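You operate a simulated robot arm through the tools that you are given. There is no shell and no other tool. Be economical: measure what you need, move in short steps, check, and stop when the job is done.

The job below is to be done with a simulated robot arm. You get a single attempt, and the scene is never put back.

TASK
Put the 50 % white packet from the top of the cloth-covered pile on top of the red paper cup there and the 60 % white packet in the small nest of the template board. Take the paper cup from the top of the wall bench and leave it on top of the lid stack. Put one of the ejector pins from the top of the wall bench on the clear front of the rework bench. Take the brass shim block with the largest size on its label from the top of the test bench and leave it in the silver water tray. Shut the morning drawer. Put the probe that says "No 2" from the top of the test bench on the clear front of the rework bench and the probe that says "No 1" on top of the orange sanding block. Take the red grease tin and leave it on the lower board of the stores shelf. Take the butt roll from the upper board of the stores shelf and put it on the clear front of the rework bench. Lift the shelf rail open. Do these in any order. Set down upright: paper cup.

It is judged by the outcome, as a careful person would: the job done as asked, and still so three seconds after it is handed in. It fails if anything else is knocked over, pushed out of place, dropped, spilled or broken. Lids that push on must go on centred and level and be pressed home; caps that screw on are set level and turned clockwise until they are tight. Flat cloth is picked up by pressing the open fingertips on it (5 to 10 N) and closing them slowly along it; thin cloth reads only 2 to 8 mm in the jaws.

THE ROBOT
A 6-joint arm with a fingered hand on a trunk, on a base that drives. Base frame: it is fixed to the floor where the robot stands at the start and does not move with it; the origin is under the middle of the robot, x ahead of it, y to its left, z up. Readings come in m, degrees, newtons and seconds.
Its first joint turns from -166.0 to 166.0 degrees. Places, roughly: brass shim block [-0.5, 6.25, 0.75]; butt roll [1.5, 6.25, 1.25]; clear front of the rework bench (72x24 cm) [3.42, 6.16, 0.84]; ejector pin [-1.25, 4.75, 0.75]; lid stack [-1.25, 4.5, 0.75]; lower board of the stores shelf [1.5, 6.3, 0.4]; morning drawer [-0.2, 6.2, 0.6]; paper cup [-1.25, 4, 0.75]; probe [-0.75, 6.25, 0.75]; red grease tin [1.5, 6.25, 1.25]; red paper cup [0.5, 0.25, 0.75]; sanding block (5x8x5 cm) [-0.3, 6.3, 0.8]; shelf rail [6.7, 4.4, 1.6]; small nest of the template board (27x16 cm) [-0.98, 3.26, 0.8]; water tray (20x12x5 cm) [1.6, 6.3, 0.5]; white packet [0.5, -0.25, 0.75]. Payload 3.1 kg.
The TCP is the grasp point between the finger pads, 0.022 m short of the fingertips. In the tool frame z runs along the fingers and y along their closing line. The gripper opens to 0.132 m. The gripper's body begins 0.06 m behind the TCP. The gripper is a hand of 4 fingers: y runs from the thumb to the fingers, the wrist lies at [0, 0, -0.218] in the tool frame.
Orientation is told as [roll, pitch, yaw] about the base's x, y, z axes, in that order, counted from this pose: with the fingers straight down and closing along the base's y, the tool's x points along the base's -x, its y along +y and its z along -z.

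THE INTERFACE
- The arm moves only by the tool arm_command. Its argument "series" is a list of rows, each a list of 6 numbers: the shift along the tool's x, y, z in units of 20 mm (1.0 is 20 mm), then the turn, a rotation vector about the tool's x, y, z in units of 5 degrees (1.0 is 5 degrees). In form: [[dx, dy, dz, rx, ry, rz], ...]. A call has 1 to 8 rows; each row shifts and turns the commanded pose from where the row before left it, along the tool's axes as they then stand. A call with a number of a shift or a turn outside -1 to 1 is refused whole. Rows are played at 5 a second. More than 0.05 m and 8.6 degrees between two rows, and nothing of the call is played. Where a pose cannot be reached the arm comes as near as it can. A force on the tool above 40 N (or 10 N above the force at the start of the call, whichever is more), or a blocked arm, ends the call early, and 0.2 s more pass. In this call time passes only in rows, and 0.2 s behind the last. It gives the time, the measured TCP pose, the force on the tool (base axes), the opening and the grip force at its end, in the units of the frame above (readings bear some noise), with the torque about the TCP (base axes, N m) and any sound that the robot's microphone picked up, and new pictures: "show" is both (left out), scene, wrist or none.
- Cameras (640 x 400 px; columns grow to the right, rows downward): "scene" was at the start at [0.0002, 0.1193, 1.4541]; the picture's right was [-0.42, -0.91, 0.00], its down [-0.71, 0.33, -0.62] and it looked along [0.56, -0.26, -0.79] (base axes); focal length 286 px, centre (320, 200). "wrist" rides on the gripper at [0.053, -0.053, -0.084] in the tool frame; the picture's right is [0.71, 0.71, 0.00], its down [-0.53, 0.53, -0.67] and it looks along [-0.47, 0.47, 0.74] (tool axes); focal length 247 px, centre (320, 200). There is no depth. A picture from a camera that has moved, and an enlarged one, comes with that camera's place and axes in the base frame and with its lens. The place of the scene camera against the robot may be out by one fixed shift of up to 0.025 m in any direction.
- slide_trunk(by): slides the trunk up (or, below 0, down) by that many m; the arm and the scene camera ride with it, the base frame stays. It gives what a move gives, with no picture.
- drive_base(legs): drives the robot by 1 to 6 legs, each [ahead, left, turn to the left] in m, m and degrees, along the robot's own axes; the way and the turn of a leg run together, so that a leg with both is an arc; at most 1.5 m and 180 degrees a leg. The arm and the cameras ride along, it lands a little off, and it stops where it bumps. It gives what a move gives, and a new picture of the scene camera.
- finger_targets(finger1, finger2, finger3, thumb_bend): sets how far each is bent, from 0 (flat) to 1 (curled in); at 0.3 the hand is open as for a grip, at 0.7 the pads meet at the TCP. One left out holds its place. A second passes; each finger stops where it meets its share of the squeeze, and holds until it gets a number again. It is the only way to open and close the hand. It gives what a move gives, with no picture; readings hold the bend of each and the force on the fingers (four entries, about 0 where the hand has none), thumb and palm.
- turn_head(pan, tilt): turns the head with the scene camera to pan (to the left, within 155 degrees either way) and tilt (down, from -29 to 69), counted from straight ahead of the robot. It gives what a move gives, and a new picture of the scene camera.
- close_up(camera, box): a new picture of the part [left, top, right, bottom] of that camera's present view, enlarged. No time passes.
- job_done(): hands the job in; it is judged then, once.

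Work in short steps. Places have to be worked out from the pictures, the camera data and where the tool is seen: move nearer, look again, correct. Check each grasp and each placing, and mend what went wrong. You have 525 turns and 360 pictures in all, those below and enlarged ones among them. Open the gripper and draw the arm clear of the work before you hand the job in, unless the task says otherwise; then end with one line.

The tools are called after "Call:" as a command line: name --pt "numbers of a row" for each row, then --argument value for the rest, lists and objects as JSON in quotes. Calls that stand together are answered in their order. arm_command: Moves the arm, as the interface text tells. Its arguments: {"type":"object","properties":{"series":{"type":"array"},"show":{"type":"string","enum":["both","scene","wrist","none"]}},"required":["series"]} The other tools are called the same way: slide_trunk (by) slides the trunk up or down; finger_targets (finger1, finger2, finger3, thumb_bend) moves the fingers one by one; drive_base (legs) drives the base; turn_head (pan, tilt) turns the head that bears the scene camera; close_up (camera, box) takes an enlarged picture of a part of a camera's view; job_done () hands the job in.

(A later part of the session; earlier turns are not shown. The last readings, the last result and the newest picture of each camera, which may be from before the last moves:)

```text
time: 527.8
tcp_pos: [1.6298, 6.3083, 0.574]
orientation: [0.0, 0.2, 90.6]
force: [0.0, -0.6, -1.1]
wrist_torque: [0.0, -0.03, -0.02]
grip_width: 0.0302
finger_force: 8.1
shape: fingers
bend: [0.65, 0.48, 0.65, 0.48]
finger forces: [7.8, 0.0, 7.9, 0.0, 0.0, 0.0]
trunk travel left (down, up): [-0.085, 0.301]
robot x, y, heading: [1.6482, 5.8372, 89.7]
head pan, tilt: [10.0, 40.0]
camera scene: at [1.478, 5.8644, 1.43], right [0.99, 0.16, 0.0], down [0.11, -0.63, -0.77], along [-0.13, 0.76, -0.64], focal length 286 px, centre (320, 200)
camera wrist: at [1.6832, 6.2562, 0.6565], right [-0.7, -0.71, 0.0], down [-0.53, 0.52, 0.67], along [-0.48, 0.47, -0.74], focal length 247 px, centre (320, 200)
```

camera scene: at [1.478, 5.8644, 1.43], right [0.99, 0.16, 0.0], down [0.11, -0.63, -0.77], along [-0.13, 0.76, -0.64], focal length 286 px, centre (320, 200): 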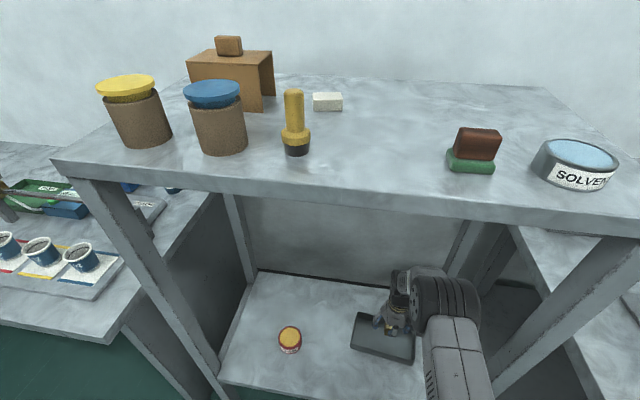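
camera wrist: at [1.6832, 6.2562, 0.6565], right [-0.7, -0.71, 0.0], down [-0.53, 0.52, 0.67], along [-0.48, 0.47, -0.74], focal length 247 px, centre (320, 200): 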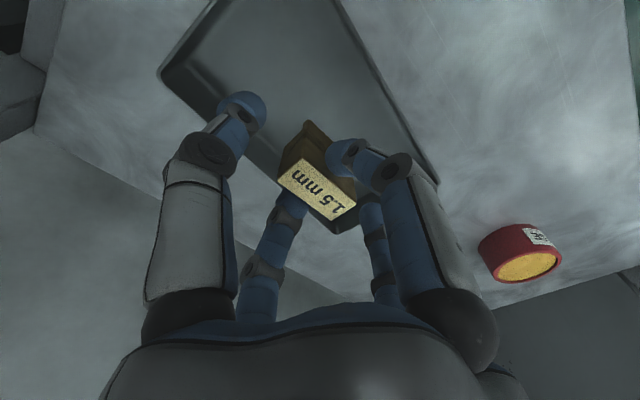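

The drop point is well inside the tray. I lower until contact.

Call:
arm_command --pt "0 0 1 0 0 0" --pt "0 0 0.8 0 0 0" --pt "0 0 0.4 0 0 0" --pt "0 0 0.3 0 0 0" --pt "0 0 0.2 0 0 0" --show "wrist"

```text
time: 529.0
tcp_pos: [1.6285, 6.3097, 0.5205]
orientation: [-0.1, 0.1, 90.5]
force: [1.3, 0.0, -0.7]
wrist_torque: [-0.01, 0.0, 0.0]
grip_width: 0.0302
finger_force: 7.4
shape: fingers
bend: [0.65, 0.48, 0.65, 0.48]
finger forces: [7.8, 0.0, 7.8, 0.1, 0.1, 0.1]
trunk travel left (down, up): [-0.085, 0.301]
robot x, y, heading: [1.6522, 5.839, 89.7]
head pan, tilt: [10.0, 40.0]
camera wrist: at [1.6826, 6.257, 0.6034], right [-0.7, -0.71, 0.0], down [-0.53, 0.52, 0.67], along [-0.48, 0.47, -0.74], focal length 247 px, centre (320, 200)
```

wrist: 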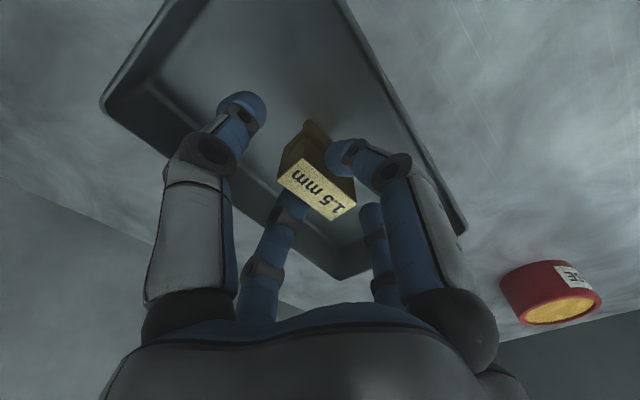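

Call:
arm_command --pt "0 0 0.25 0 0 0" --pt "0 0 0.25 0 0 0" --pt "0 0 0.2 0 0 0" --show "none"

```text
time: 529.8
tcp_pos: [1.6292, 6.3085, 0.5088]
orientation: [-0.1, -0.2, 90.5]
force: [-0.3, 0.7, 19.1]
wrist_torque: [0.06, 0.02, -0.05]
grip_width: 0.0304
finger_force: 12.6
shape: fingers
bend: [0.64, 0.48, 0.64, 0.48]
finger forces: [12.1, 0.0, 13.5, 0.0, 0.1, 0.0]
trunk travel left (down, up): [-0.085, 0.301]
robot x, y, heading: [1.6494, 5.8377, 89.5]
head pan, tilt: [10.0, 40.0]
```

The block has touched the tray floor. I ease up slightly, open and withdraw.

Call:
arm_command --pt "0 0 -0.12 0 0 0" --show "none"

Call:
finger_targets --finger1 0.6 --finger3 0.6

Call:
finger_targets --finger1 0.54 --finger3 0.54

Call:
arm_command --pt "0 0 -0.5 0 0 0" --pt "0 0 -1 0 0 0" --pt "0 0 -1 0 0 0" --pt "0 0 -1 0 0 0" --pt "0 0 -1 0 0 0" --show "both"

```text
time: 530.1
tcp_pos: [1.629, 6.3091, 0.508]
orientation: [0.0, 0.1, 90.6]
force: [-0.3, 1.6, 10.3]
wrist_torque: [0.08, 0.05, 0.0]
grip_width: 0.0304
finger_force: 10.8
shape: fingers
bend: [0.64, 0.48, 0.64, 0.48]
finger forces: [9.8, 0.1, 11.4, 0.0, 0.0, 0.0]
trunk travel left (down, up): [-0.085, 0.301]
robot x, y, heading: [1.6494, 5.8352, 89.9]
head pan, tilt: [10.0, 40.0]
```

```text
time: 531.1
tcp_pos: [1.629, 6.3087, 0.5088]
orientation: [-0.1, 0.1, 90.5]
force: [0.6, -0.2, 0.9]
wrist_torque: [0.03, 0.0, 0.02]
grip_width: 0.0338
finger_force: 0.0
shape: fingers
bend: [0.6, 0.48, 0.6, 0.48]
finger forces: [0.1, 0.0, 0.1, 0.1, 0.0, 0.1]
trunk travel left (down, up): [-0.085, 0.301]
robot x, y, heading: [1.6464, 5.8376, 89.6]
head pan, tilt: [10.0, 40.0]
```

```text
time: 532.1
tcp_pos: [1.629, 6.3106, 0.5097]
orientation: [0.1, 0.1, 90.6]
force: [0.6, -0.8, -0.3]
wrist_torque: [0.02, -0.01, 0.02]
grip_width: 0.0388
finger_force: 0.1
shape: fingers
bend: [0.54, 0.48, 0.54, 0.48]
finger forces: [0.1, 0.0, 0.1, 0.0, 0.1, 0.0]
trunk travel left (down, up): [-0.085, 0.301]
robot x, y, heading: [1.65, 5.8357, 89.6]
head pan, tilt: [10.0, 40.0]
```

```text
time: 533.4
tcp_pos: [1.6301, 6.3095, 0.5991]
orientation: [0.0, 0.0, 90.5]
force: [-0.6, 0.9, -0.8]
wrist_torque: [-0.01, 0.02, -0.02]
grip_width: 0.0392
finger_force: 0.1
shape: fingers
bend: [0.54, 0.48, 0.54, 0.48]
finger forces: [0.1, 0.0, 0.0, 0.1, 0.0, 0.1]
trunk travel left (down, up): [-0.085, 0.301]
robot x, y, heading: [1.6476, 5.8354, 89.4]
head pan, tilt: [10.0, 40.0]
camera scene: at [1.478, 5.864, 1.43], right [0.99, 0.16, 0.0], down [0.11, -0.63, -0.77], along [-0.13, 0.76, -0.64], focal length 286 px, centre (320, 200)
camera wrist: at [1.6829, 6.2566, 0.6823], right [-0.7, -0.71, 0.0], down [-0.53, 0.52, 0.67], along [-0.48, 0.47, -0.74], focal length 247 px, centre (320, 200)
```

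scene: 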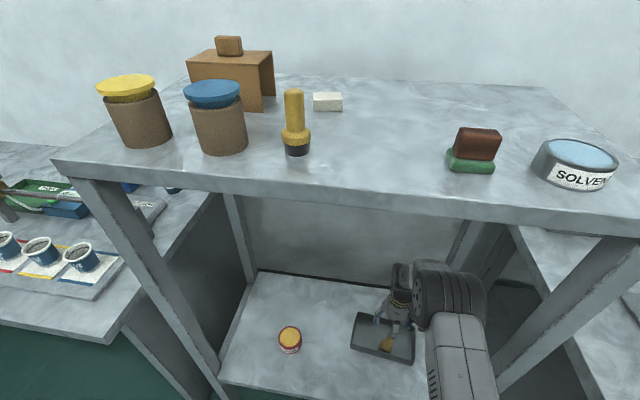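
wrist: 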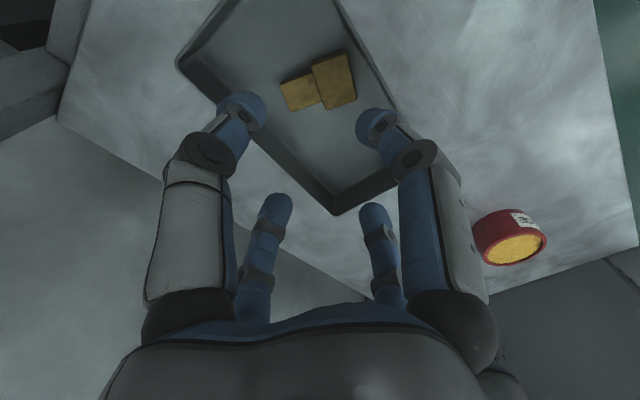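

The shim lies in the tray. Last item: probe No 2. I retract, back off, raise and drive back to the test bench.

Call:
arm_command --pt "1 0 0 0 0 0" --pt "1 0 0 0 0 0" --pt "1 0 0 0 0 0" --pt "1 0 0 0 0 0" --pt "1 0 0 0 0 0" --pt "1 0 0 0 0 0" --pt "1 0 0 0 0 0" --show "none"

Call:
drive_base --legs '[[-0.5, 0, 0.4]]'

Call:
slide_trunk --by 0.24

Call:
arm_command --pt "0 0 -1 0 0 0" --pt "0 0 -1 0 0 0" --pt "0 0 -1 0 0 0" --pt "0 0 -1 0 0 0" --pt "0 0 -1 0 0 0" --pt "0 0 -1 0 0 0" --pt "0 0 -1 0 0 0" --pt "0 0 -1 0 0 0" --show "none"

Call:
arm_command --pt "0 0 -1 0 0 0" --pt "0 0 -1 0 0 0" --pt "0 0 -1 0 0 0" --pt "0 0 -1 0 0 0" --show "none"

Call:
drive_base --legs '[[0, 1.5, 0], [0, 0.97, 0]]'

```text
time: 535.0
tcp_pos: [1.6309, 6.1712, 0.6012]
orientation: [0.1, 0.2, 90.5]
force: [0.3, -0.4, 0.7]
wrist_torque: [0.01, -0.04, 0.02]
grip_width: 0.0389
finger_force: 0.0
shape: fingers
bend: [0.54, 0.48, 0.54, 0.48]
finger forces: [0.0, 0.0, 0.0, 0.0, 0.1, 0.1]
trunk travel left (down, up): [-0.085, 0.301]
robot x, y, heading: [1.646, 5.8381, 89.5]
head pan, tilt: [10.0, 40.0]
```

```text
time: 537.9
tcp_pos: [1.626, 5.6715, 0.5998]
orientation: [0.0, 0.1, 90.4]
force: [0.1, 0.1, 0.4]
wrist_torque: [0.0, -0.04, 0.0]
grip_width: 0.0389
finger_force: 0.1
shape: fingers
bend: [0.54, 0.48, 0.54, 0.48]
finger forces: [0.0, 0.0, 0.1, 0.0, 0.0, 0.1]
trunk travel left (down, up): [-0.085, 0.301]
robot x, y, heading: [1.6391, 5.3398, 89.3]
head pan, tilt: [10.0, 40.0]
camera scene: at [1.4732, 5.3659, 1.43], right [0.99, 0.16, 0.0], down [0.1, -0.63, -0.77], along [-0.12, 0.76, -0.64], focal length 286 px, centre (320, 200)
```

scene: 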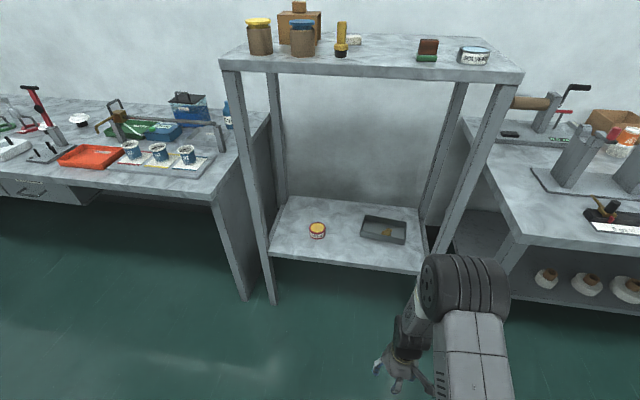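

```text
time: 540.4
tcp_pos: [1.6252, 5.6721, 0.8408]
orientation: [0.0, 0.2, 90.4]
force: [0.0, 0.3, 0.8]
wrist_torque: [-0.02, 0.01, 0.01]
grip_width: 0.039
finger_force: 0.1
shape: fingers
bend: [0.54, 0.48, 0.54, 0.48]
finger forces: [0.0, 0.1, 0.0, 0.1, 0.0, 0.0]
trunk travel left (down, up): [-0.325, 0.061]
robot x, y, heading: [1.6443, 5.3369, 89.1]
head pan, tilt: [10.0, 40.0]
```

```text
time: 542.2
tcp_pos: [1.6258, 5.6716, 1.0004]
orientation: [0.0, 0.0, 90.5]
force: [-0.4, -0.9, 0.5]
wrist_torque: [0.0, -0.05, 0.01]
grip_width: 0.0389
finger_force: 0.0
shape: fingers
bend: [0.54, 0.48, 0.54, 0.48]
finger forces: [0.0, 0.0, 0.1, 0.0, 0.0, 0.0]
trunk travel left (down, up): [-0.325, 0.061]
robot x, y, heading: [1.6444, 5.339, 89.4]
head pan, tilt: [10.0, 40.0]
```

```text
time: 543.2
tcp_pos: [1.6246, 5.6723, 1.081]
orientation: [0.0, 0.1, 90.5]
force: [0.3, 0.3, 0.6]
wrist_torque: [0.02, -0.01, -0.03]
grip_width: 0.0388
finger_force: 0.1
shape: fingers
bend: [0.54, 0.48, 0.54, 0.48]
finger forces: [0.1, 0.0, 0.0, 0.1, 0.1, 0.0]
trunk travel left (down, up): [-0.325, 0.061]
robot x, y, heading: [1.6416, 5.3358, 89.3]
head pan, tilt: [10.0, 40.0]
```

```text
time: 555.2
tcp_pos: [-0.8286, 5.7369, 1.0809]
orientation: [0.0, 0.1, 89.6]
force: [0.6, -0.5, 0.2]
wrist_torque: [0.0, -0.01, -0.02]
grip_width: 0.0388
finger_force: 0.1
shape: fingers
bend: [0.54, 0.48, 0.54, 0.48]
finger forces: [0.1, 0.0, 0.0, 0.0, 0.0, 0.0]
trunk travel left (down, up): [-0.325, 0.061]
robot x, y, heading: [-0.8153, 5.4024, 88.7]
head pan, tilt: [10.0, 40.0]
camera scene: at [-0.9851, 5.4332, 1.6703], right [0.99, 0.15, 0.0], down [0.1, -0.64, -0.77], along [-0.11, 0.76, -0.64], focal length 286 px, centre (320, 200)
```

scene: 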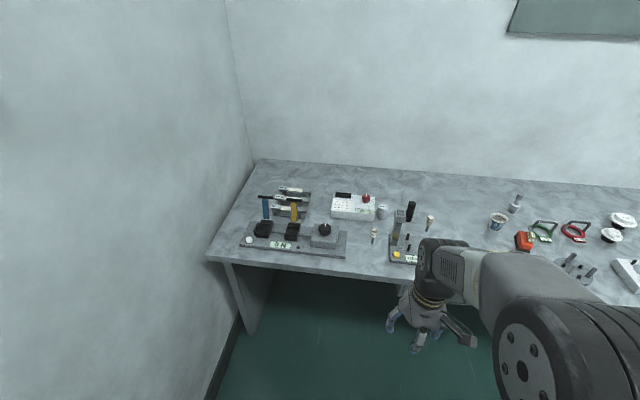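

Probe No 2 stands just left of the tall column gauge. I drive in and view it from above with the wrist camera.

Call:
drive_base --legs '[[0.35, 0.06, 1.2]]'

Call:
finger_targets --finger1 0.45 --finger2 0.5 --finger3 0.45 --thumb_bend 0.5

Call:
arm_command --pt "-1 0 0 0 0 0.8" --pt "-1 0 0 0 0 0.8" --show "wrist"

```text
time: 557.5
tcp_pos: [-0.8895, 6.0898, 1.082]
orientation: [0.0, 0.1, 90.7]
force: [-0.1, -0.5, -0.6]
wrist_torque: [-0.02, 0.01, -0.04]
grip_width: 0.0389
finger_force: 0.0
shape: fingers
bend: [0.54, 0.48, 0.54, 0.48]
finger forces: [0.0, 0.0, 0.0, 0.0, 0.0, 0.1]
trunk travel left (down, up): [-0.325, 0.061]
robot x, y, heading: [-0.8684, 5.7531, 89.8]
head pan, tilt: [10.0, 40.0]
camera scene: at [-1.0394, 5.7824, 1.6703], right [0.99, 0.17, 0.0], down [0.11, -0.63, -0.77], along [-0.13, 0.75, -0.64], focal length 286 px, centre (320, 200)
```

scene: 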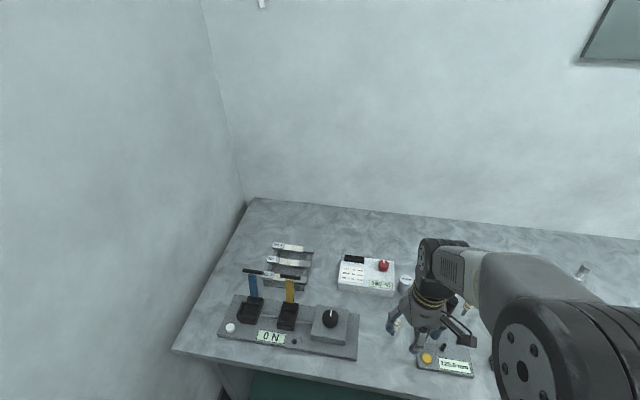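

```text
time: 558.5
tcp_pos: [-0.8887, 6.0901, 1.0802]
orientation: [-0.1, 0.1, 90.8]
force: [-0.7, -0.5, -0.5]
wrist_torque: [-0.01, 0.01, -0.01]
grip_width: 0.0468
finger_force: 0.1
shape: fingers
bend: [0.45, 0.5, 0.45, 0.5]
finger forces: [0.0, 0.0, 0.0, 0.0, 0.0, 0.0]
trunk travel left (down, up): [-0.325, 0.061]
robot x, y, heading: [-0.8705, 5.7514, 89.8]
head pan, tilt: [10.0, 40.0]
```

```text
time: 559.1
tcp_pos: [-0.8874, 6.1309, 1.0805]
orientation: [0.0, 0.1, 82.7]
force: [0.3, 0.9, 0.8]
wrist_torque: [-0.01, -0.01, -0.03]
grip_width: 0.0468
finger_force: 0.2
shape: fingers
bend: [0.45, 0.5, 0.45, 0.5]
finger forces: [0.1, 0.0, 0.0, 0.1, 0.0, 0.0]
trunk travel left (down, up): [-0.325, 0.061]
robot x, y, heading: [-0.8685, 5.7545, 89.7]
head pan, tilt: [10.0, 40.0]
camera wrist: at [-0.842, 6.0709, 1.1639], right [-0.79, -0.61, 0.0], down [-0.46, 0.59, 0.67], along [-0.41, 0.53, -0.75], focal length 247 px, centre (320, 200)
```

wrist: 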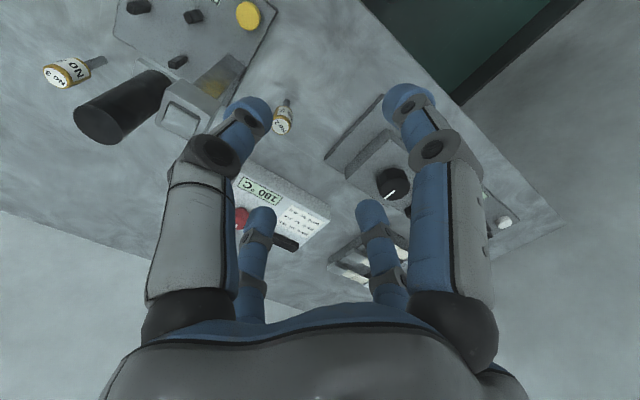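

The column is very close on the right (about 8 cm). I shift left for a clearer view before choosing the approach.

Call:
arm_command --pt "-1 1 0 0 0 -0.8" --pt "-1 1 0 0 0 -0.8" --pt "0 1 0 0 0 0" --show "wrist"

Call:
close_up --camera "scene" --box '[360, 230, 500, 390]'

```text
time: 559.9
tcp_pos: [-0.946, 6.1722, 1.0804]
orientation: [0.1, 0.1, 90.9]
force: [-0.2, -1.4, 0.1]
wrist_torque: [0.01, 0.02, -0.02]
grip_width: 0.0468
finger_force: 0.0
shape: fingers
bend: [0.45, 0.5, 0.45, 0.5]
finger forces: [0.0, 0.0, 0.0, 0.0, 0.1, 0.0]
trunk travel left (down, up): [-0.325, 0.061]
robot x, y, heading: [-0.8686, 5.7526, 90.1]
head pan, tilt: [10.0, 40.0]
camera wrist: at [-0.8926, 6.1204, 1.1637], right [-0.7, -0.72, 0.0], down [-0.53, 0.52, 0.67], along [-0.48, 0.46, -0.75], focal length 247 px, centre (320, 200)
```

wrist: 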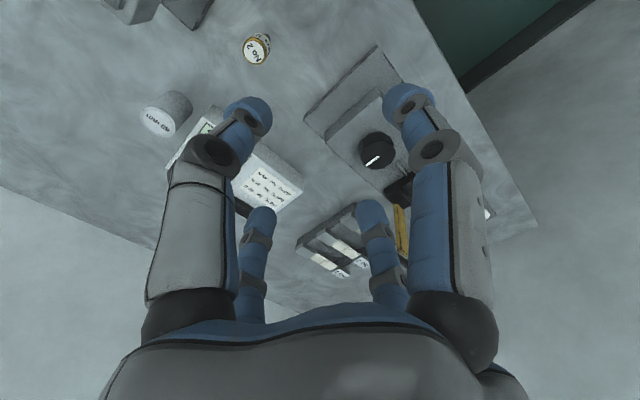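

```text
2.50 times, centred on (430, 310) of scene
camera zoom: at [-1.0399, 5.7813, 1.6702], right [0.99, 0.17, 0.0], down [0.11, -0.63, -0.77], along [-0.13, 0.76, -0.64], focal length 716 px, centre (45, -75)
```

zoom: 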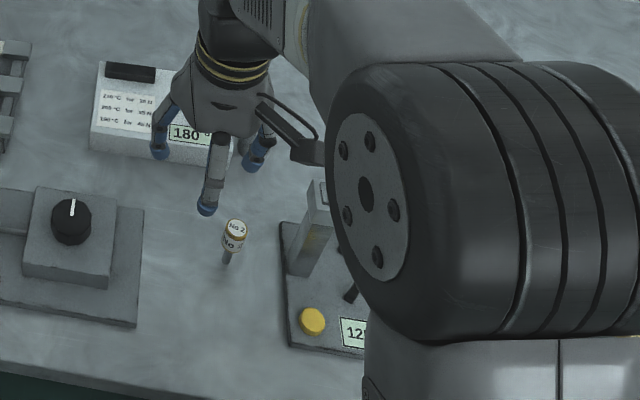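

The column's left edge is about 7.6 cm from the probe, so there is room if I curl the thumb in and grip with fingers 1 and 3 (front/back), offset slightly left. I move above the probe.

Call:
finger_targets --finger1 0.5 --finger2 0.54 --finger3 0.5 --thumb_bend 0.56

Call:
arm_command --pt "-0.7 -0.9 0 0 0 0" --pt "-0.7 -0.9 0 0 0 0" --pt "0 -0.9 0.5 0 0 0" --pt "0 0 1 0 0 0" --show "wrist"

Call:
close_up --camera "wrist" --box '[200, 0, 420, 140]'

```text
time: 560.9
tcp_pos: [-0.9458, 6.1725, 1.0805]
orientation: [0.0, 0.1, 90.7]
force: [-0.4, 0.4, 0.2]
wrist_torque: [0.0, 0.03, 0.01]
grip_width: 0.0344
finger_force: 0.1
shape: fingers
bend: [0.5, 0.54, 0.5, 0.56]
finger forces: [0.0, 0.0, 0.0, 0.1, 0.1, 0.1]
trunk travel left (down, up): [-0.325, 0.061]
robot x, y, heading: [-0.8658, 5.755, 89.9]
head pan, tilt: [10.0, 40.0]
```

```text
time: 561.9
tcp_pos: [-0.8918, 6.2019, 1.052]
orientation: [0.0, 0.1, 90.7]
force: [0.2, 0.1, -0.4]
wrist_torque: [-0.02, 0.0, 0.01]
grip_width: 0.0344
finger_force: 0.0
shape: fingers
bend: [0.5, 0.54, 0.5, 0.56]
finger forces: [0.0, 0.2, 0.0, 0.1, 0.1, 0.1]
trunk travel left (down, up): [-0.325, 0.061]
robot x, y, heading: [-0.8692, 5.7537, 89.6]
head pan, tilt: [10.0, 40.0]
camera wrist: at [-0.8373, 6.1489, 1.1349], right [-0.7, -0.72, 0.0], down [-0.53, 0.52, 0.67], along [-0.48, 0.47, -0.74], focal length 247 px, centre (320, 200)
```

wrist: 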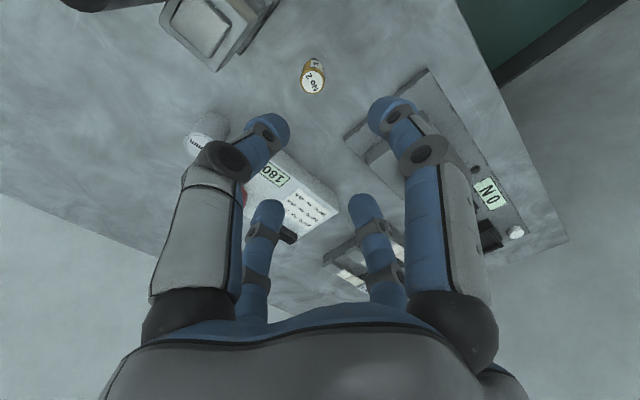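

```text
2.86 times, centred on (310, 70) of wrist
camera zoom: at [-0.8373, 6.1489, 1.1349], right [-0.7, -0.72, 0.0], down [-0.53, 0.52, 0.67], along [-0.48, 0.47, -0.74], focal length 706 px, centre (349, 571)
```

zoom: 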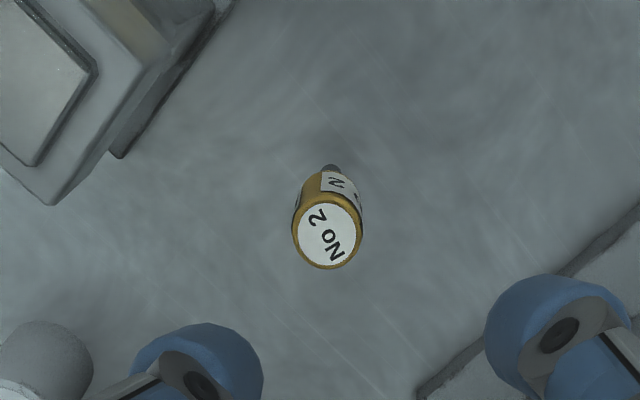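

The column's head comes within 6.4 cm, so I lean the hand 12° to the left (about the front-back finger axis) for clearance, then descend.

Call:
arm_command --pt "-0.2 -0.12 0 0.8 0 0" --pt "0 0 0 0.8 0 0" --pt "0 0 0 0.8 0 0" --pt "0 0.208 0.978 0 0 0" --pt "0 0.208 0.978 0 0 0" --pt "0 0.208 0.978 0 0 0" --show "wrist"

```text
time: 563.3
tcp_pos: [-0.888, 6.2054, 0.9912]
orientation: [-11.9, 0.1, 90.8]
force: [0.2, 0.5, 0.6]
wrist_torque: [0.03, -0.03, 0.01]
grip_width: 0.0347
finger_force: 0.1
shape: fingers
bend: [0.5, 0.54, 0.5, 0.56]
finger forces: [0.1, 0.0, 0.0, 0.1, 0.1, 0.0]
trunk travel left (down, up): [-0.325, 0.061]
robot x, y, heading: [-0.8705, 5.7511, 89.6]
head pan, tilt: [10.0, 40.0]
camera wrist: at [-0.8532, 6.1523, 1.0835], right [-0.68, -0.72, -0.15], down [-0.66, 0.52, 0.54], along [-0.31, 0.47, -0.83], focal length 247 px, centre (320, 200)
```

wrist: 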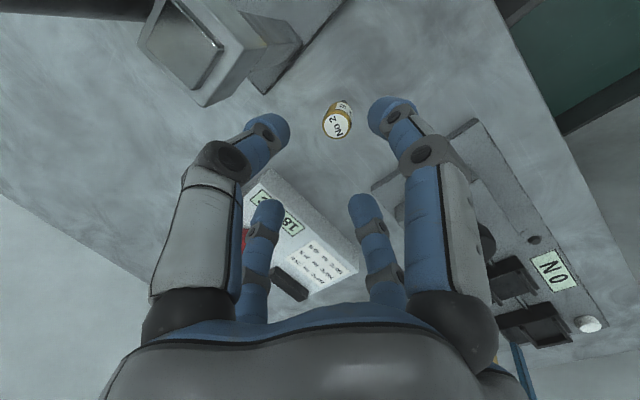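

Call:
arm_command --pt "0 0.208 0.978 0 0 0" --pt "0 0.208 0.978 0 0 0" --pt "0 0.208 0.978 0 0 0" --show "both"

```text
time: 564.1
tcp_pos: [-0.8873, 6.2048, 0.9291]
orientation: [-12.0, 0.1, 90.5]
force: [0.0, -0.3, 0.2]
wrist_torque: [0.02, 0.0, 0.0]
grip_width: 0.0343
finger_force: 0.0
shape: fingers
bend: [0.5, 0.54, 0.5, 0.56]
finger forces: [0.1, 0.0, 0.1, 0.1, 0.0, 0.0]
trunk travel left (down, up): [-0.325, 0.061]
robot x, y, heading: [-0.8696, 5.7484, 89.8]
head pan, tilt: [10.0, 40.0]
camera scene: at [-1.0393, 5.7821, 1.6703], right [0.99, 0.17, 0.0], down [0.11, -0.63, -0.77], along [-0.13, 0.75, -0.64], focal length 286 px, centre (320, 200)
camera wrist: at [-0.8529, 6.1534, 1.023], right [-0.68, -0.72, -0.15], down [-0.66, 0.52, 0.54], along [-0.31, 0.47, -0.83], focal length 247 px, centre (320, 200)
```

scene: 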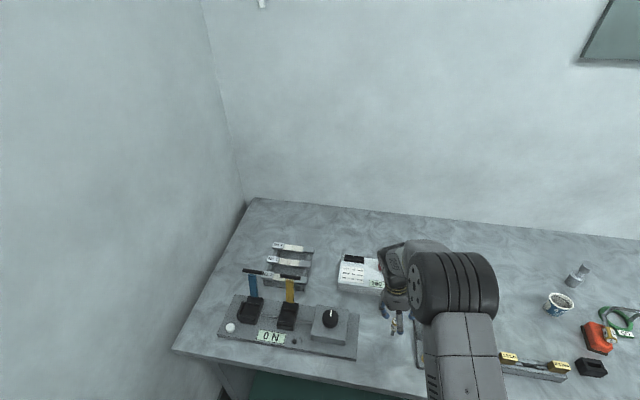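
wrist: 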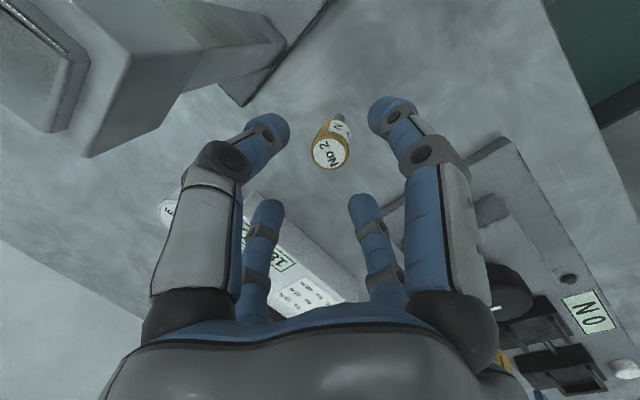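

Call:
arm_command --pt "0 0.208 0.978 0 0 0" --pt "0 0.16 0.75 0 0 0" --show "wrist"

Call:
finger_targets --finger1 0.64 --finger3 0.64

```text
time: 564.7
tcp_pos: [-0.889, 6.2061, 0.8937]
orientation: [-12.0, 0.1, 90.7]
force: [-0.4, 1.2, -0.9]
wrist_torque: [-0.01, 0.01, -0.01]
grip_width: 0.0343
finger_force: 0.1
shape: fingers
bend: [0.5, 0.54, 0.5, 0.56]
finger forces: [0.0, 0.0, 0.1, 0.1, 0.0, 0.0]
trunk travel left (down, up): [-0.325, 0.061]
robot x, y, heading: [-0.8675, 5.7529, 89.4]
head pan, tilt: [10.0, 40.0]
camera wrist: at [-0.8531, 6.1528, 0.9873], right [-0.68, -0.72, -0.15], down [-0.66, 0.52, 0.54], along [-0.31, 0.47, -0.83], focal length 247 px, centre (320, 200)
```

wrist: 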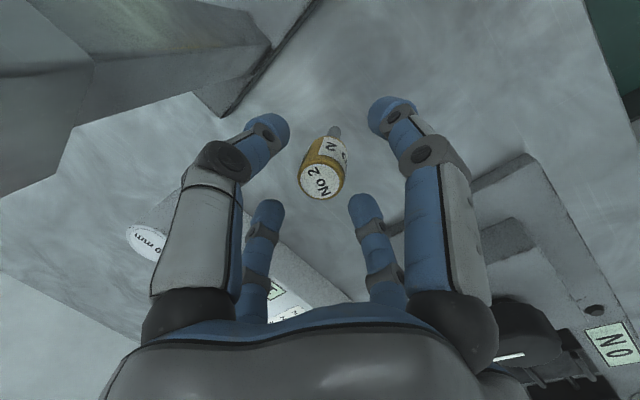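

```text
time: 565.7
tcp_pos: [-0.889, 6.2045, 0.894]
orientation: [-11.9, 0.1, 90.7]
force: [0.3, -0.2, 0.9]
wrist_torque: [0.03, 0.01, -0.04]
grip_width: 0.0197
finger_force: 0.7
shape: fingers
bend: [0.63, 0.54, 0.63, 0.56]
finger forces: [0.5, 0.1, 0.6, 0.0, 0.0, 0.0]
trunk travel left (down, up): [-0.325, 0.061]
robot x, y, heading: [-0.8667, 5.7526, 89.8]
head pan, tilt: [10.0, 40.0]
```

Both fingers touch the head. I squeeze and lift straight up.

Call:
finger_targets --finger1 0.72 --finger3 0.72

Call:
arm_command --pt "0 -0.208 -0.978 0 0 0" --pt "0 -0.208 -0.978 0 0 0" --pt "0 -0.208 -0.978 0 0 0" --pt "0 -0.208 -0.978 0 0 0" --pt "0 -0.208 -0.978 0 0 0" --pt "0 -0.208 -0.978 0 0 0" --pt "0 -0.208 -0.978 0 0 0" --pt "0 -0.208 -0.978 0 0 0" --show "wrist"

```text
time: 566.7
tcp_pos: [-0.8891, 6.2052, 0.8935]
orientation: [-12.0, 0.2, 90.6]
force: [-0.2, 0.2, 0.9]
wrist_torque: [-0.04, 0.02, -0.02]
grip_width: 0.0185
finger_force: 6.1
shape: fingers
bend: [0.64, 0.54, 0.64, 0.56]
finger forces: [6.3, 0.0, 6.3, 0.1, 0.0, 0.0]
trunk travel left (down, up): [-0.325, 0.061]
robot x, y, heading: [-0.8671, 5.7517, 89.8]
head pan, tilt: [10.0, 40.0]
```

```text
time: 568.5
tcp_pos: [-0.888, 6.203, 1.0552]
orientation: [-12.0, 0.2, 90.8]
force: [0.2, 0.2, -0.5]
wrist_torque: [0.02, 0.01, -0.04]
grip_width: 0.0186
finger_force: 6.2
shape: fingers
bend: [0.64, 0.54, 0.64, 0.56]
finger forces: [6.0, 0.0, 6.3, 0.1, 0.0, 0.0]
trunk travel left (down, up): [-0.325, 0.061]
robot x, y, heading: [-0.8698, 5.7554, 89.6]
head pan, tilt: [10.0, 40.0]
camera wrist: at [-0.8539, 6.1509, 1.1479], right [-0.68, -0.72, -0.15], down [-0.66, 0.52, 0.54], along [-0.31, 0.47, -0.83], focal length 247 px, centre (320, 200)
```

wrist: 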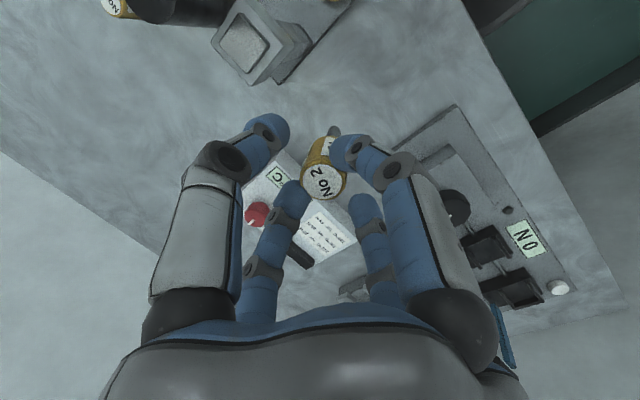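

Probe No 2 is held upright. I retract and drive it to the rework bench.

Call:
arm_command --pt "1 0 0 0 0 0" --pt "1 0 0 0 0 0" --pt "1 0 0 0 0 0" --pt "1 0 0 0 0 0" --pt "1 0 0 0 0 0" --pt "1 0 0 0 0 0" --show "none"

Call:
drive_base --legs '[[-0.42, 0, 0.2], [0, -1.5, 0], [0, -1.5, 0]]'

```text
time: 569.9
tcp_pos: [-0.8872, 6.0833, 1.0557]
orientation: [-12.0, 0.1, 90.7]
force: [-0.7, 0.3, -0.3]
wrist_torque: [-0.04, -0.02, 0.0]
grip_width: 0.0185
finger_force: 5.9
shape: fingers
bend: [0.64, 0.54, 0.64, 0.56]
finger forces: [5.9, 0.0, 6.2, 0.1, 0.0, 0.0]
trunk travel left (down, up): [-0.325, 0.061]
robot x, y, heading: [-0.8687, 5.7529, 89.9]
head pan, tilt: [10.0, 40.0]
```

```text
time: 586.6
tcp_pos: [2.1152, 5.7009, 1.0557]
orientation: [-12.0, 0.1, 92.4]
force: [-0.5, -0.2, -0.9]
wrist_torque: [-0.01, 0.02, 0.01]
grip_width: 0.0185
finger_force: 5.9
shape: fingers
bend: [0.64, 0.54, 0.64, 0.56]
finger forces: [6.1, 0.1, 6.3, 0.0, 0.1, 0.0]
trunk travel left (down, up): [-0.325, 0.061]
robot x, y, heading: [2.142, 5.3713, 91.6]
head pan, tilt: [10.0, 40.0]
camera scene: at [1.972, 5.3933, 1.6703], right [0.98, 0.2, 0.0], down [0.13, -0.63, -0.77], along [-0.15, 0.75, -0.64], focal length 286 px, centre (320, 200)
```

scene: 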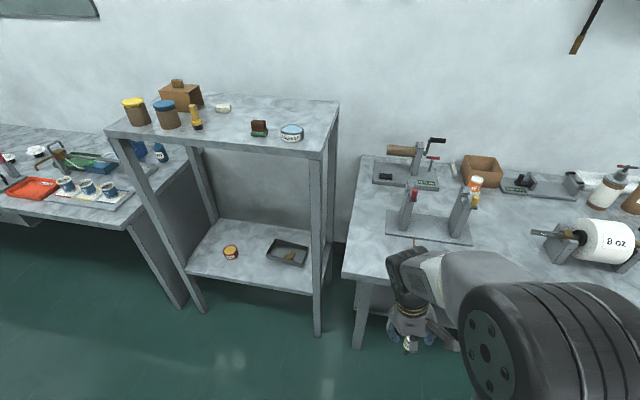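

Call:
drive_base --legs '[[0, -1.48, -1.6], [0, -0.04, 0], [0.31, 0, 0]]'

Call:
turn_head --pan 0 --tilt 50

```text
time: 596.2
tcp_pos: [3.643, 6.0479, 1.0558]
orientation: [-12.0, 0.0, 92.2]
force: [-0.1, 0.0, -0.5]
wrist_torque: [0.0, -0.02, -0.01]
grip_width: 0.0184
finger_force: 6.1
shape: fingers
bend: [0.64, 0.54, 0.64, 0.56]
finger forces: [5.9, 0.0, 6.3, 0.0, 0.1, 0.0]
trunk travel left (down, up): [-0.325, 0.061]
robot x, y, heading: [3.6708, 5.7167, 91.1]
head pan, tilt: [10.0, 40.0]
camera scene: at [3.4984, 5.7414, 1.6703], right [0.98, 0.19, 0.0], down [0.12, -0.63, -0.77], along [-0.15, 0.75, -0.64], focal length 286 px, centre (320, 200)
```

scene: 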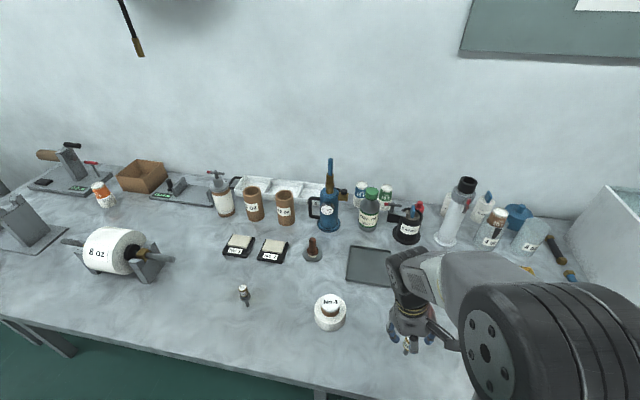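

```text
time: 596.9
tcp_pos: [3.6431, 6.0464, 1.0553]
orientation: [-12.0, 0.1, 92.2]
force: [0.3, 0.4, 0.5]
wrist_torque: [0.01, -0.01, 0.01]
grip_width: 0.0188
finger_force: 6.2
shape: fingers
bend: [0.64, 0.54, 0.64, 0.56]
finger forces: [6.0, 0.0, 6.3, 0.0, 0.1, 0.0]
trunk travel left (down, up): [-0.325, 0.061]
robot x, y, heading: [3.6677, 5.7171, 91.3]
head pan, tilt: [0.0, 50.0]
camera scene: at [3.5132, 5.7339, 1.6562], right [1.0, 0.02, 0.0], down [0.02, -0.77, -0.64], along [-0.01, 0.64, -0.77], focal length 286 px, centre (320, 200)
```

scene: 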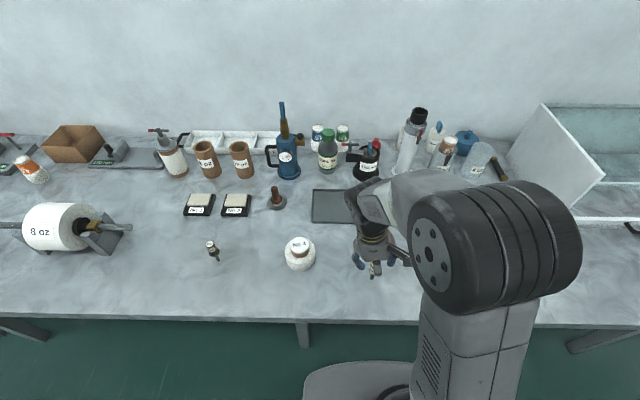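

Everything placed earlier still stands. I extend to about (3.645, 6.145) and lower.

Call:
arm_command --pt "-1 0 0 0 0 0" --pt "-1 0 0 0 0 0" --pt "-1 0 0 0 0 0" --pt "-1 0.208 0.978 0 0 0" --pt "-0.9 0.208 0.978 0 0 0" --pt "0 0.208 0.978 0 0 0" --pt "0 0.208 0.978 0 0 0" --show "both"

```text
time: 598.5
tcp_pos: [3.6398, 6.1455, 0.9745]
orientation: [-12.1, 0.0, 92.2]
force: [-0.2, 0.7, -0.1]
wrist_torque: [-0.04, 0.03, -0.01]
grip_width: 0.0183
finger_force: 6.5
shape: fingers
bend: [0.64, 0.54, 0.64, 0.56]
finger forces: [6.0, 0.0, 6.2, 0.0, 0.0, 0.0]
trunk travel left (down, up): [-0.325, 0.061]
robot x, y, heading: [3.6687, 5.7157, 91.4]
head pan, tilt: [0.0, 50.0]
camera scene: at [3.5132, 5.7347, 1.6561], right [1.0, 0.02, 0.0], down [0.02, -0.77, -0.64], along [-0.01, 0.64, -0.77], focal length 286 px, centre (320, 200)
camera wrist: at [3.6751, 6.0935, 1.0676], right [-0.66, -0.73, -0.15], down [-0.67, 0.5, 0.54], along [-0.33, 0.46, -0.83], focal length 247 px, centre (320, 200)
```

scene: 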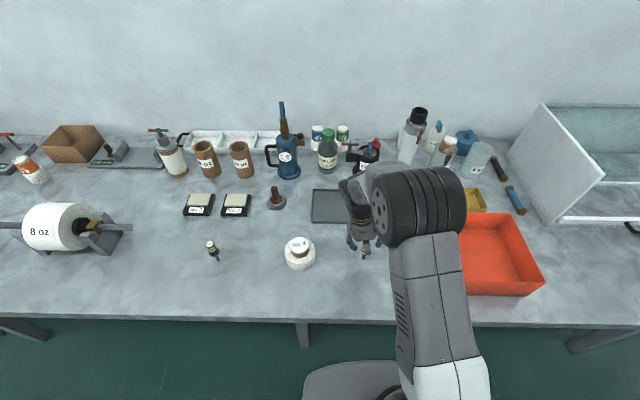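
wrist: 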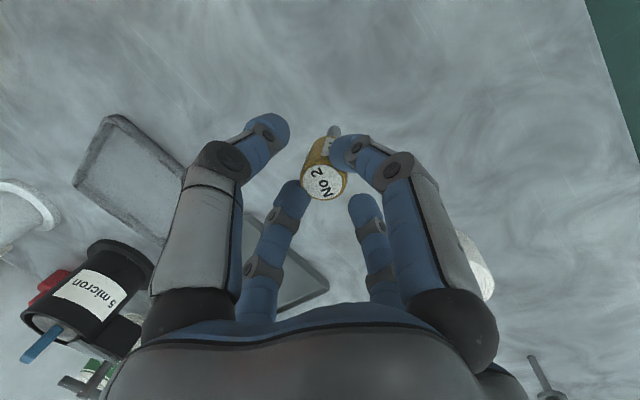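

Call:
arm_command --pt "0 0.208 0.978 0 0 0" --pt "0 0.06 0.3 0 0 0" --pt "0 0.03 0.15 0 0 0" --pt "0 0.03 0.15 0 0 0" --show "none"

```text
time: 599.5
tcp_pos: [3.6385, 6.1452, 0.943]
orientation: [-12.0, 0.0, 92.3]
force: [0.6, 0.5, 4.2]
wrist_torque: [0.03, 0.01, 0.0]
grip_width: 0.0184
finger_force: 7.1
shape: fingers
bend: [0.64, 0.54, 0.64, 0.56]
finger forces: [7.1, 0.1, 7.5, 0.0, 0.0, 0.1]
trunk travel left (down, up): [-0.325, 0.061]
robot x, y, heading: [3.6665, 5.7155, 91.0]
head pan, tilt: [0.0, 50.0]
```

Light contact. I ease off about 1 mm so the force is near zero, then release slowly.

Call:
arm_command --pt "0 -0.01 -0.05 0 0 0" --show "none"

Call:
finger_targets --finger1 0.615 --finger3 0.615

Call:
arm_command --pt "0 -0.005 -0.02 0 0 0" --show "wrist"

```text
time: 599.9
tcp_pos: [3.6399, 6.1453, 0.9427]
orientation: [-12.0, 0.1, 92.2]
force: [-0.1, 0.1, 1.5]
wrist_torque: [0.0, 0.0, -0.02]
grip_width: 0.0186
finger_force: 6.3
shape: fingers
bend: [0.64, 0.54, 0.64, 0.56]
finger forces: [6.7, 0.0, 7.0, 0.0, 0.0, 0.0]
trunk travel left (down, up): [-0.325, 0.061]
robot x, y, heading: [3.666, 5.7185, 91.0]
head pan, tilt: [0.0, 50.0]
```

```text
time: 600.9
tcp_pos: [3.6393, 6.1462, 0.9437]
orientation: [-11.9, 0.1, 92.2]
force: [-0.1, 0.3, 0.9]
wrist_torque: [0.02, 0.02, 0.0]
grip_width: 0.0208
finger_force: 0.2
shape: fingers
bend: [0.61, 0.54, 0.61, 0.56]
finger forces: [0.1, 0.0, 0.1, 0.0, 0.0, 0.1]
trunk travel left (down, up): [-0.325, 0.061]
robot x, y, heading: [3.6706, 5.721, 91.2]
head pan, tilt: [0.0, 50.0]
```

```text
time: 601.3
tcp_pos: [3.6387, 6.1452, 0.944]
orientation: [-12.0, 0.1, 92.2]
force: [-0.8, 0.4, 0.1]
wrist_torque: [0.0, -0.02, 0.0]
grip_width: 0.0209
finger_force: 0.0
shape: fingers
bend: [0.61, 0.54, 0.61, 0.56]
finger forces: [0.1, 0.0, 0.0, 0.1, 0.1, 0.0]
trunk travel left (down, up): [-0.325, 0.061]
robot x, y, heading: [3.6711, 5.7141, 91.0]
head pan, tilt: [0.0, 50.0]
camera wrist: at [3.6752, 6.0931, 1.0368], right [-0.66, -0.73, -0.15], down [-0.67, 0.5, 0.54], along [-0.33, 0.46, -0.83], focal length 247 px, centre (320, 200)
```

wrist: 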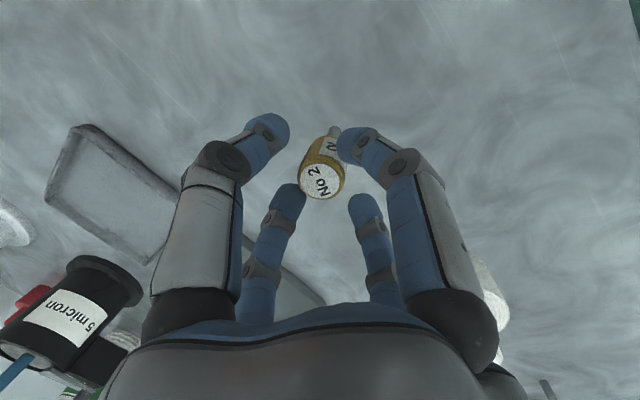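

It stands. I open more and withdraw straight up.

Call:
finger_targets --finger1 0.5 --finger2 0.48 --finger3 0.5 --thumb_bend 0.48

Call:
arm_command --pt "0 -0.1 -0.49 0 0 0" --pt "0 -0.208 -0.978 0 0 0" --pt "0 -0.208 -0.978 0 0 0" --pt "0 -0.208 -0.978 0 0 0" --pt "0 -0.208 -0.978 0 0 0" --pt "0 -0.208 -0.978 0 0 0" --pt "0 -0.208 -0.978 0 0 0" --show "wrist"

```text
time: 602.3
tcp_pos: [3.6393, 6.1454, 0.9444]
orientation: [-12.1, 0.2, 92.2]
force: [0.0, -0.4, 0.8]
wrist_torque: [0.01, -0.01, -0.01]
grip_width: 0.0427
finger_force: 0.0
shape: fingers
bend: [0.5, 0.48, 0.5, 0.48]
finger forces: [0.0, 0.0, 0.1, 0.0, 0.0, 0.0]
trunk travel left (down, up): [-0.325, 0.061]
robot x, y, heading: [3.6678, 5.7173, 91.5]
head pan, tilt: [0.0, 50.0]
```

```text
time: 603.9
tcp_pos: [3.64, 6.1453, 1.0737]
orientation: [-11.9, 0.1, 92.2]
force: [-0.1, -0.3, 0.2]
wrist_torque: [0.03, 0.01, -0.02]
grip_width: 0.0429
finger_force: 0.1
shape: fingers
bend: [0.5, 0.48, 0.5, 0.48]
finger forces: [0.0, 0.0, 0.0, 0.0, 0.0, 0.0]
trunk travel left (down, up): [-0.325, 0.061]
robot x, y, heading: [3.6678, 5.7181, 91.1]
head pan, tilt: [0.0, 50.0]
camera wrist: at [3.6752, 6.0935, 1.1665], right [-0.66, -0.73, -0.15], down [-0.67, 0.5, 0.54], along [-0.33, 0.46, -0.83], focal length 247 px, centre (320, 200)
```

wrist: 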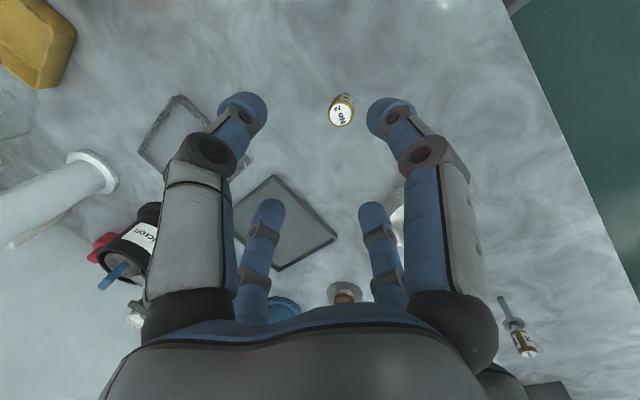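

Probe No 2 stands on the clear front. I retract, back off, and check the other placements from afar by enlarged views.

Call:
arm_command --pt "1 0 0 0 0 0" --pt "1 0 0 0 0 0" --pt "1 0 0 0 0 0" --pt "1 0 0 0 0 0" --pt "1 0 0 0 0 0" --pt "1 0 0 0 0 0" --pt "1 0 0 0 0 0" --show "none"

Call:
drive_base --legs '[[-0.45, 0, 0], [0, 1.5, 0], [0, 1.0, 0]]'

Call:
turn_head --pan 50 --tilt 20

```text
time: 605.5
tcp_pos: [3.644, 6.0055, 1.0721]
orientation: [-12.0, 0.1, 92.2]
force: [0.1, 0.6, -1.3]
wrist_torque: [0.0, 0.01, 0.0]
grip_width: 0.0428
finger_force: 0.2
shape: fingers
bend: [0.5, 0.48, 0.5, 0.48]
finger forces: [0.0, 0.1, 0.0, 0.1, 0.0, 0.0]
trunk travel left (down, up): [-0.325, 0.061]
robot x, y, heading: [3.6696, 5.7172, 91.2]
head pan, tilt: [0.0, 50.0]
```

```text
time: 620.1
tcp_pos: [1.1378, 5.4486, 1.0725]
orientation: [-12.0, 0.1, 94.5]
force: [0.7, -0.7, 0.5]
wrist_torque: [-0.02, 0.02, -0.01]
grip_width: 0.0426
finger_force: 0.1
shape: fingers
bend: [0.5, 0.48, 0.5, 0.48]
finger forces: [0.1, 0.0, 0.1, 0.0, 0.1, 0.1]
trunk travel left (down, up): [-0.325, 0.061]
robot x, y, heading: [1.1717, 5.1621, 93.5]
head pan, tilt: [0.0, 50.0]
camera scene: at [1.0176, 5.1717, 1.6561], right [1.0, 0.06, 0.0], down [0.05, -0.76, -0.64], along [-0.04, 0.64, -0.77], focal length 286 px, centre (320, 200)
```

scene: 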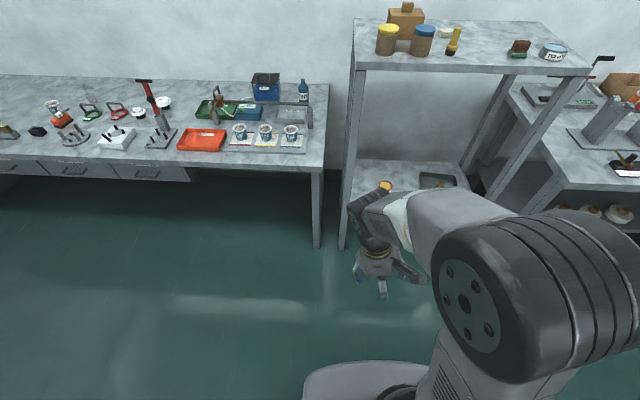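

```text
time: 621.2
tcp_pos: [1.138, 5.4484, 1.0727]
orientation: [-12.0, 0.1, 94.5]
force: [1.0, 0.4, 0.5]
wrist_torque: [-0.01, 0.02, 0.01]
grip_width: 0.0429
finger_force: 0.0
shape: fingers
bend: [0.5, 0.48, 0.5, 0.48]
finger forces: [0.0, 0.1, 0.0, 0.0, 0.1, 0.0]
trunk travel left (down, up): [-0.325, 0.061]
robot x, y, heading: [1.1763, 5.1599, 93.4]
head pan, tilt: [50.0, 20.0]
camera scene: at [0.9479, 5.1504, 1.7017], right [0.6, 0.8, 0.0], down [0.28, -0.2, -0.94], along [-0.75, 0.56, -0.34], focal length 286 px, centre (320, 200)
```

scene: 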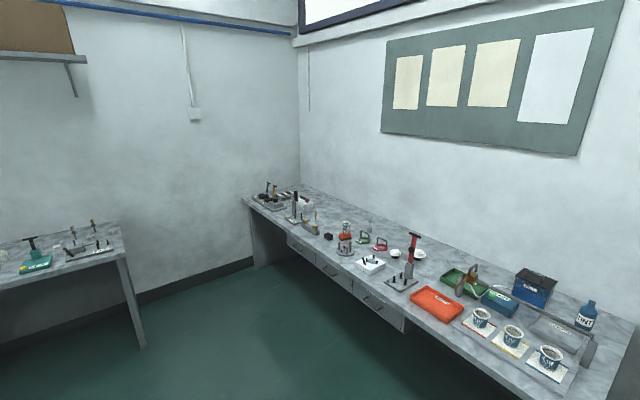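

Call:
close_up --camera "scene" --box '[300, 205, 400, 270]'

Call:
turn_head --pan 85 --tilt 15

```text
6.15 times, centred on (350, 238) of scene
camera zoom: at [0.9479, 5.1504, 1.7017], right [0.6, 0.8, 0.0], down [0.28, -0.2, -0.94], along [-0.75, 0.56, -0.34], focal length 1763 px, centre (135, -31)
```

zoom: 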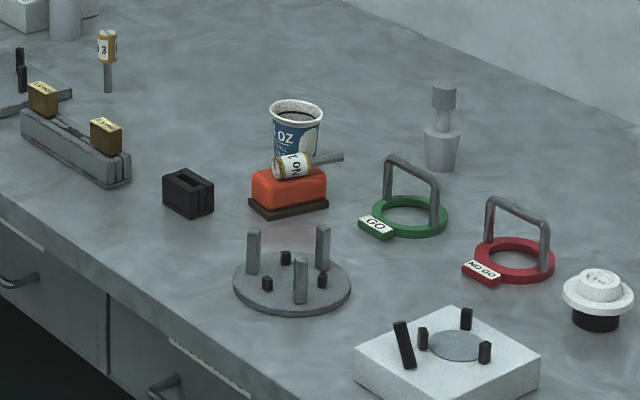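

```text
time: 622.3
tcp_pos: [1.1381, 5.4488, 1.0715]
orientation: [-12.0, 0.1, 94.6]
force: [-0.2, 0.0, 0.8]
wrist_torque: [0.01, -0.01, -0.02]
grip_width: 0.0431
finger_force: 0.1
shape: fingers
bend: [0.5, 0.48, 0.5, 0.48]
finger forces: [0.0, 0.0, 0.0, 0.0, 0.1, 0.0]
trunk travel left (down, up): [-0.325, 0.061]
robot x, y, heading: [1.1717, 5.1586, 93.3]
head pan, tilt: [85.0, 15.0]
camera scene: at [0.9293, 5.0975, 1.7098], right [0.03, 1.0, 0.0], down [0.26, -0.01, -0.97], along [-0.97, 0.03, -0.26], focal length 286 px, centre (320, 200)
```

scene: 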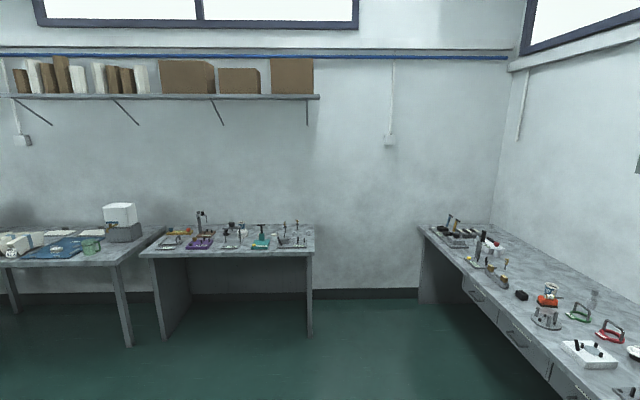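

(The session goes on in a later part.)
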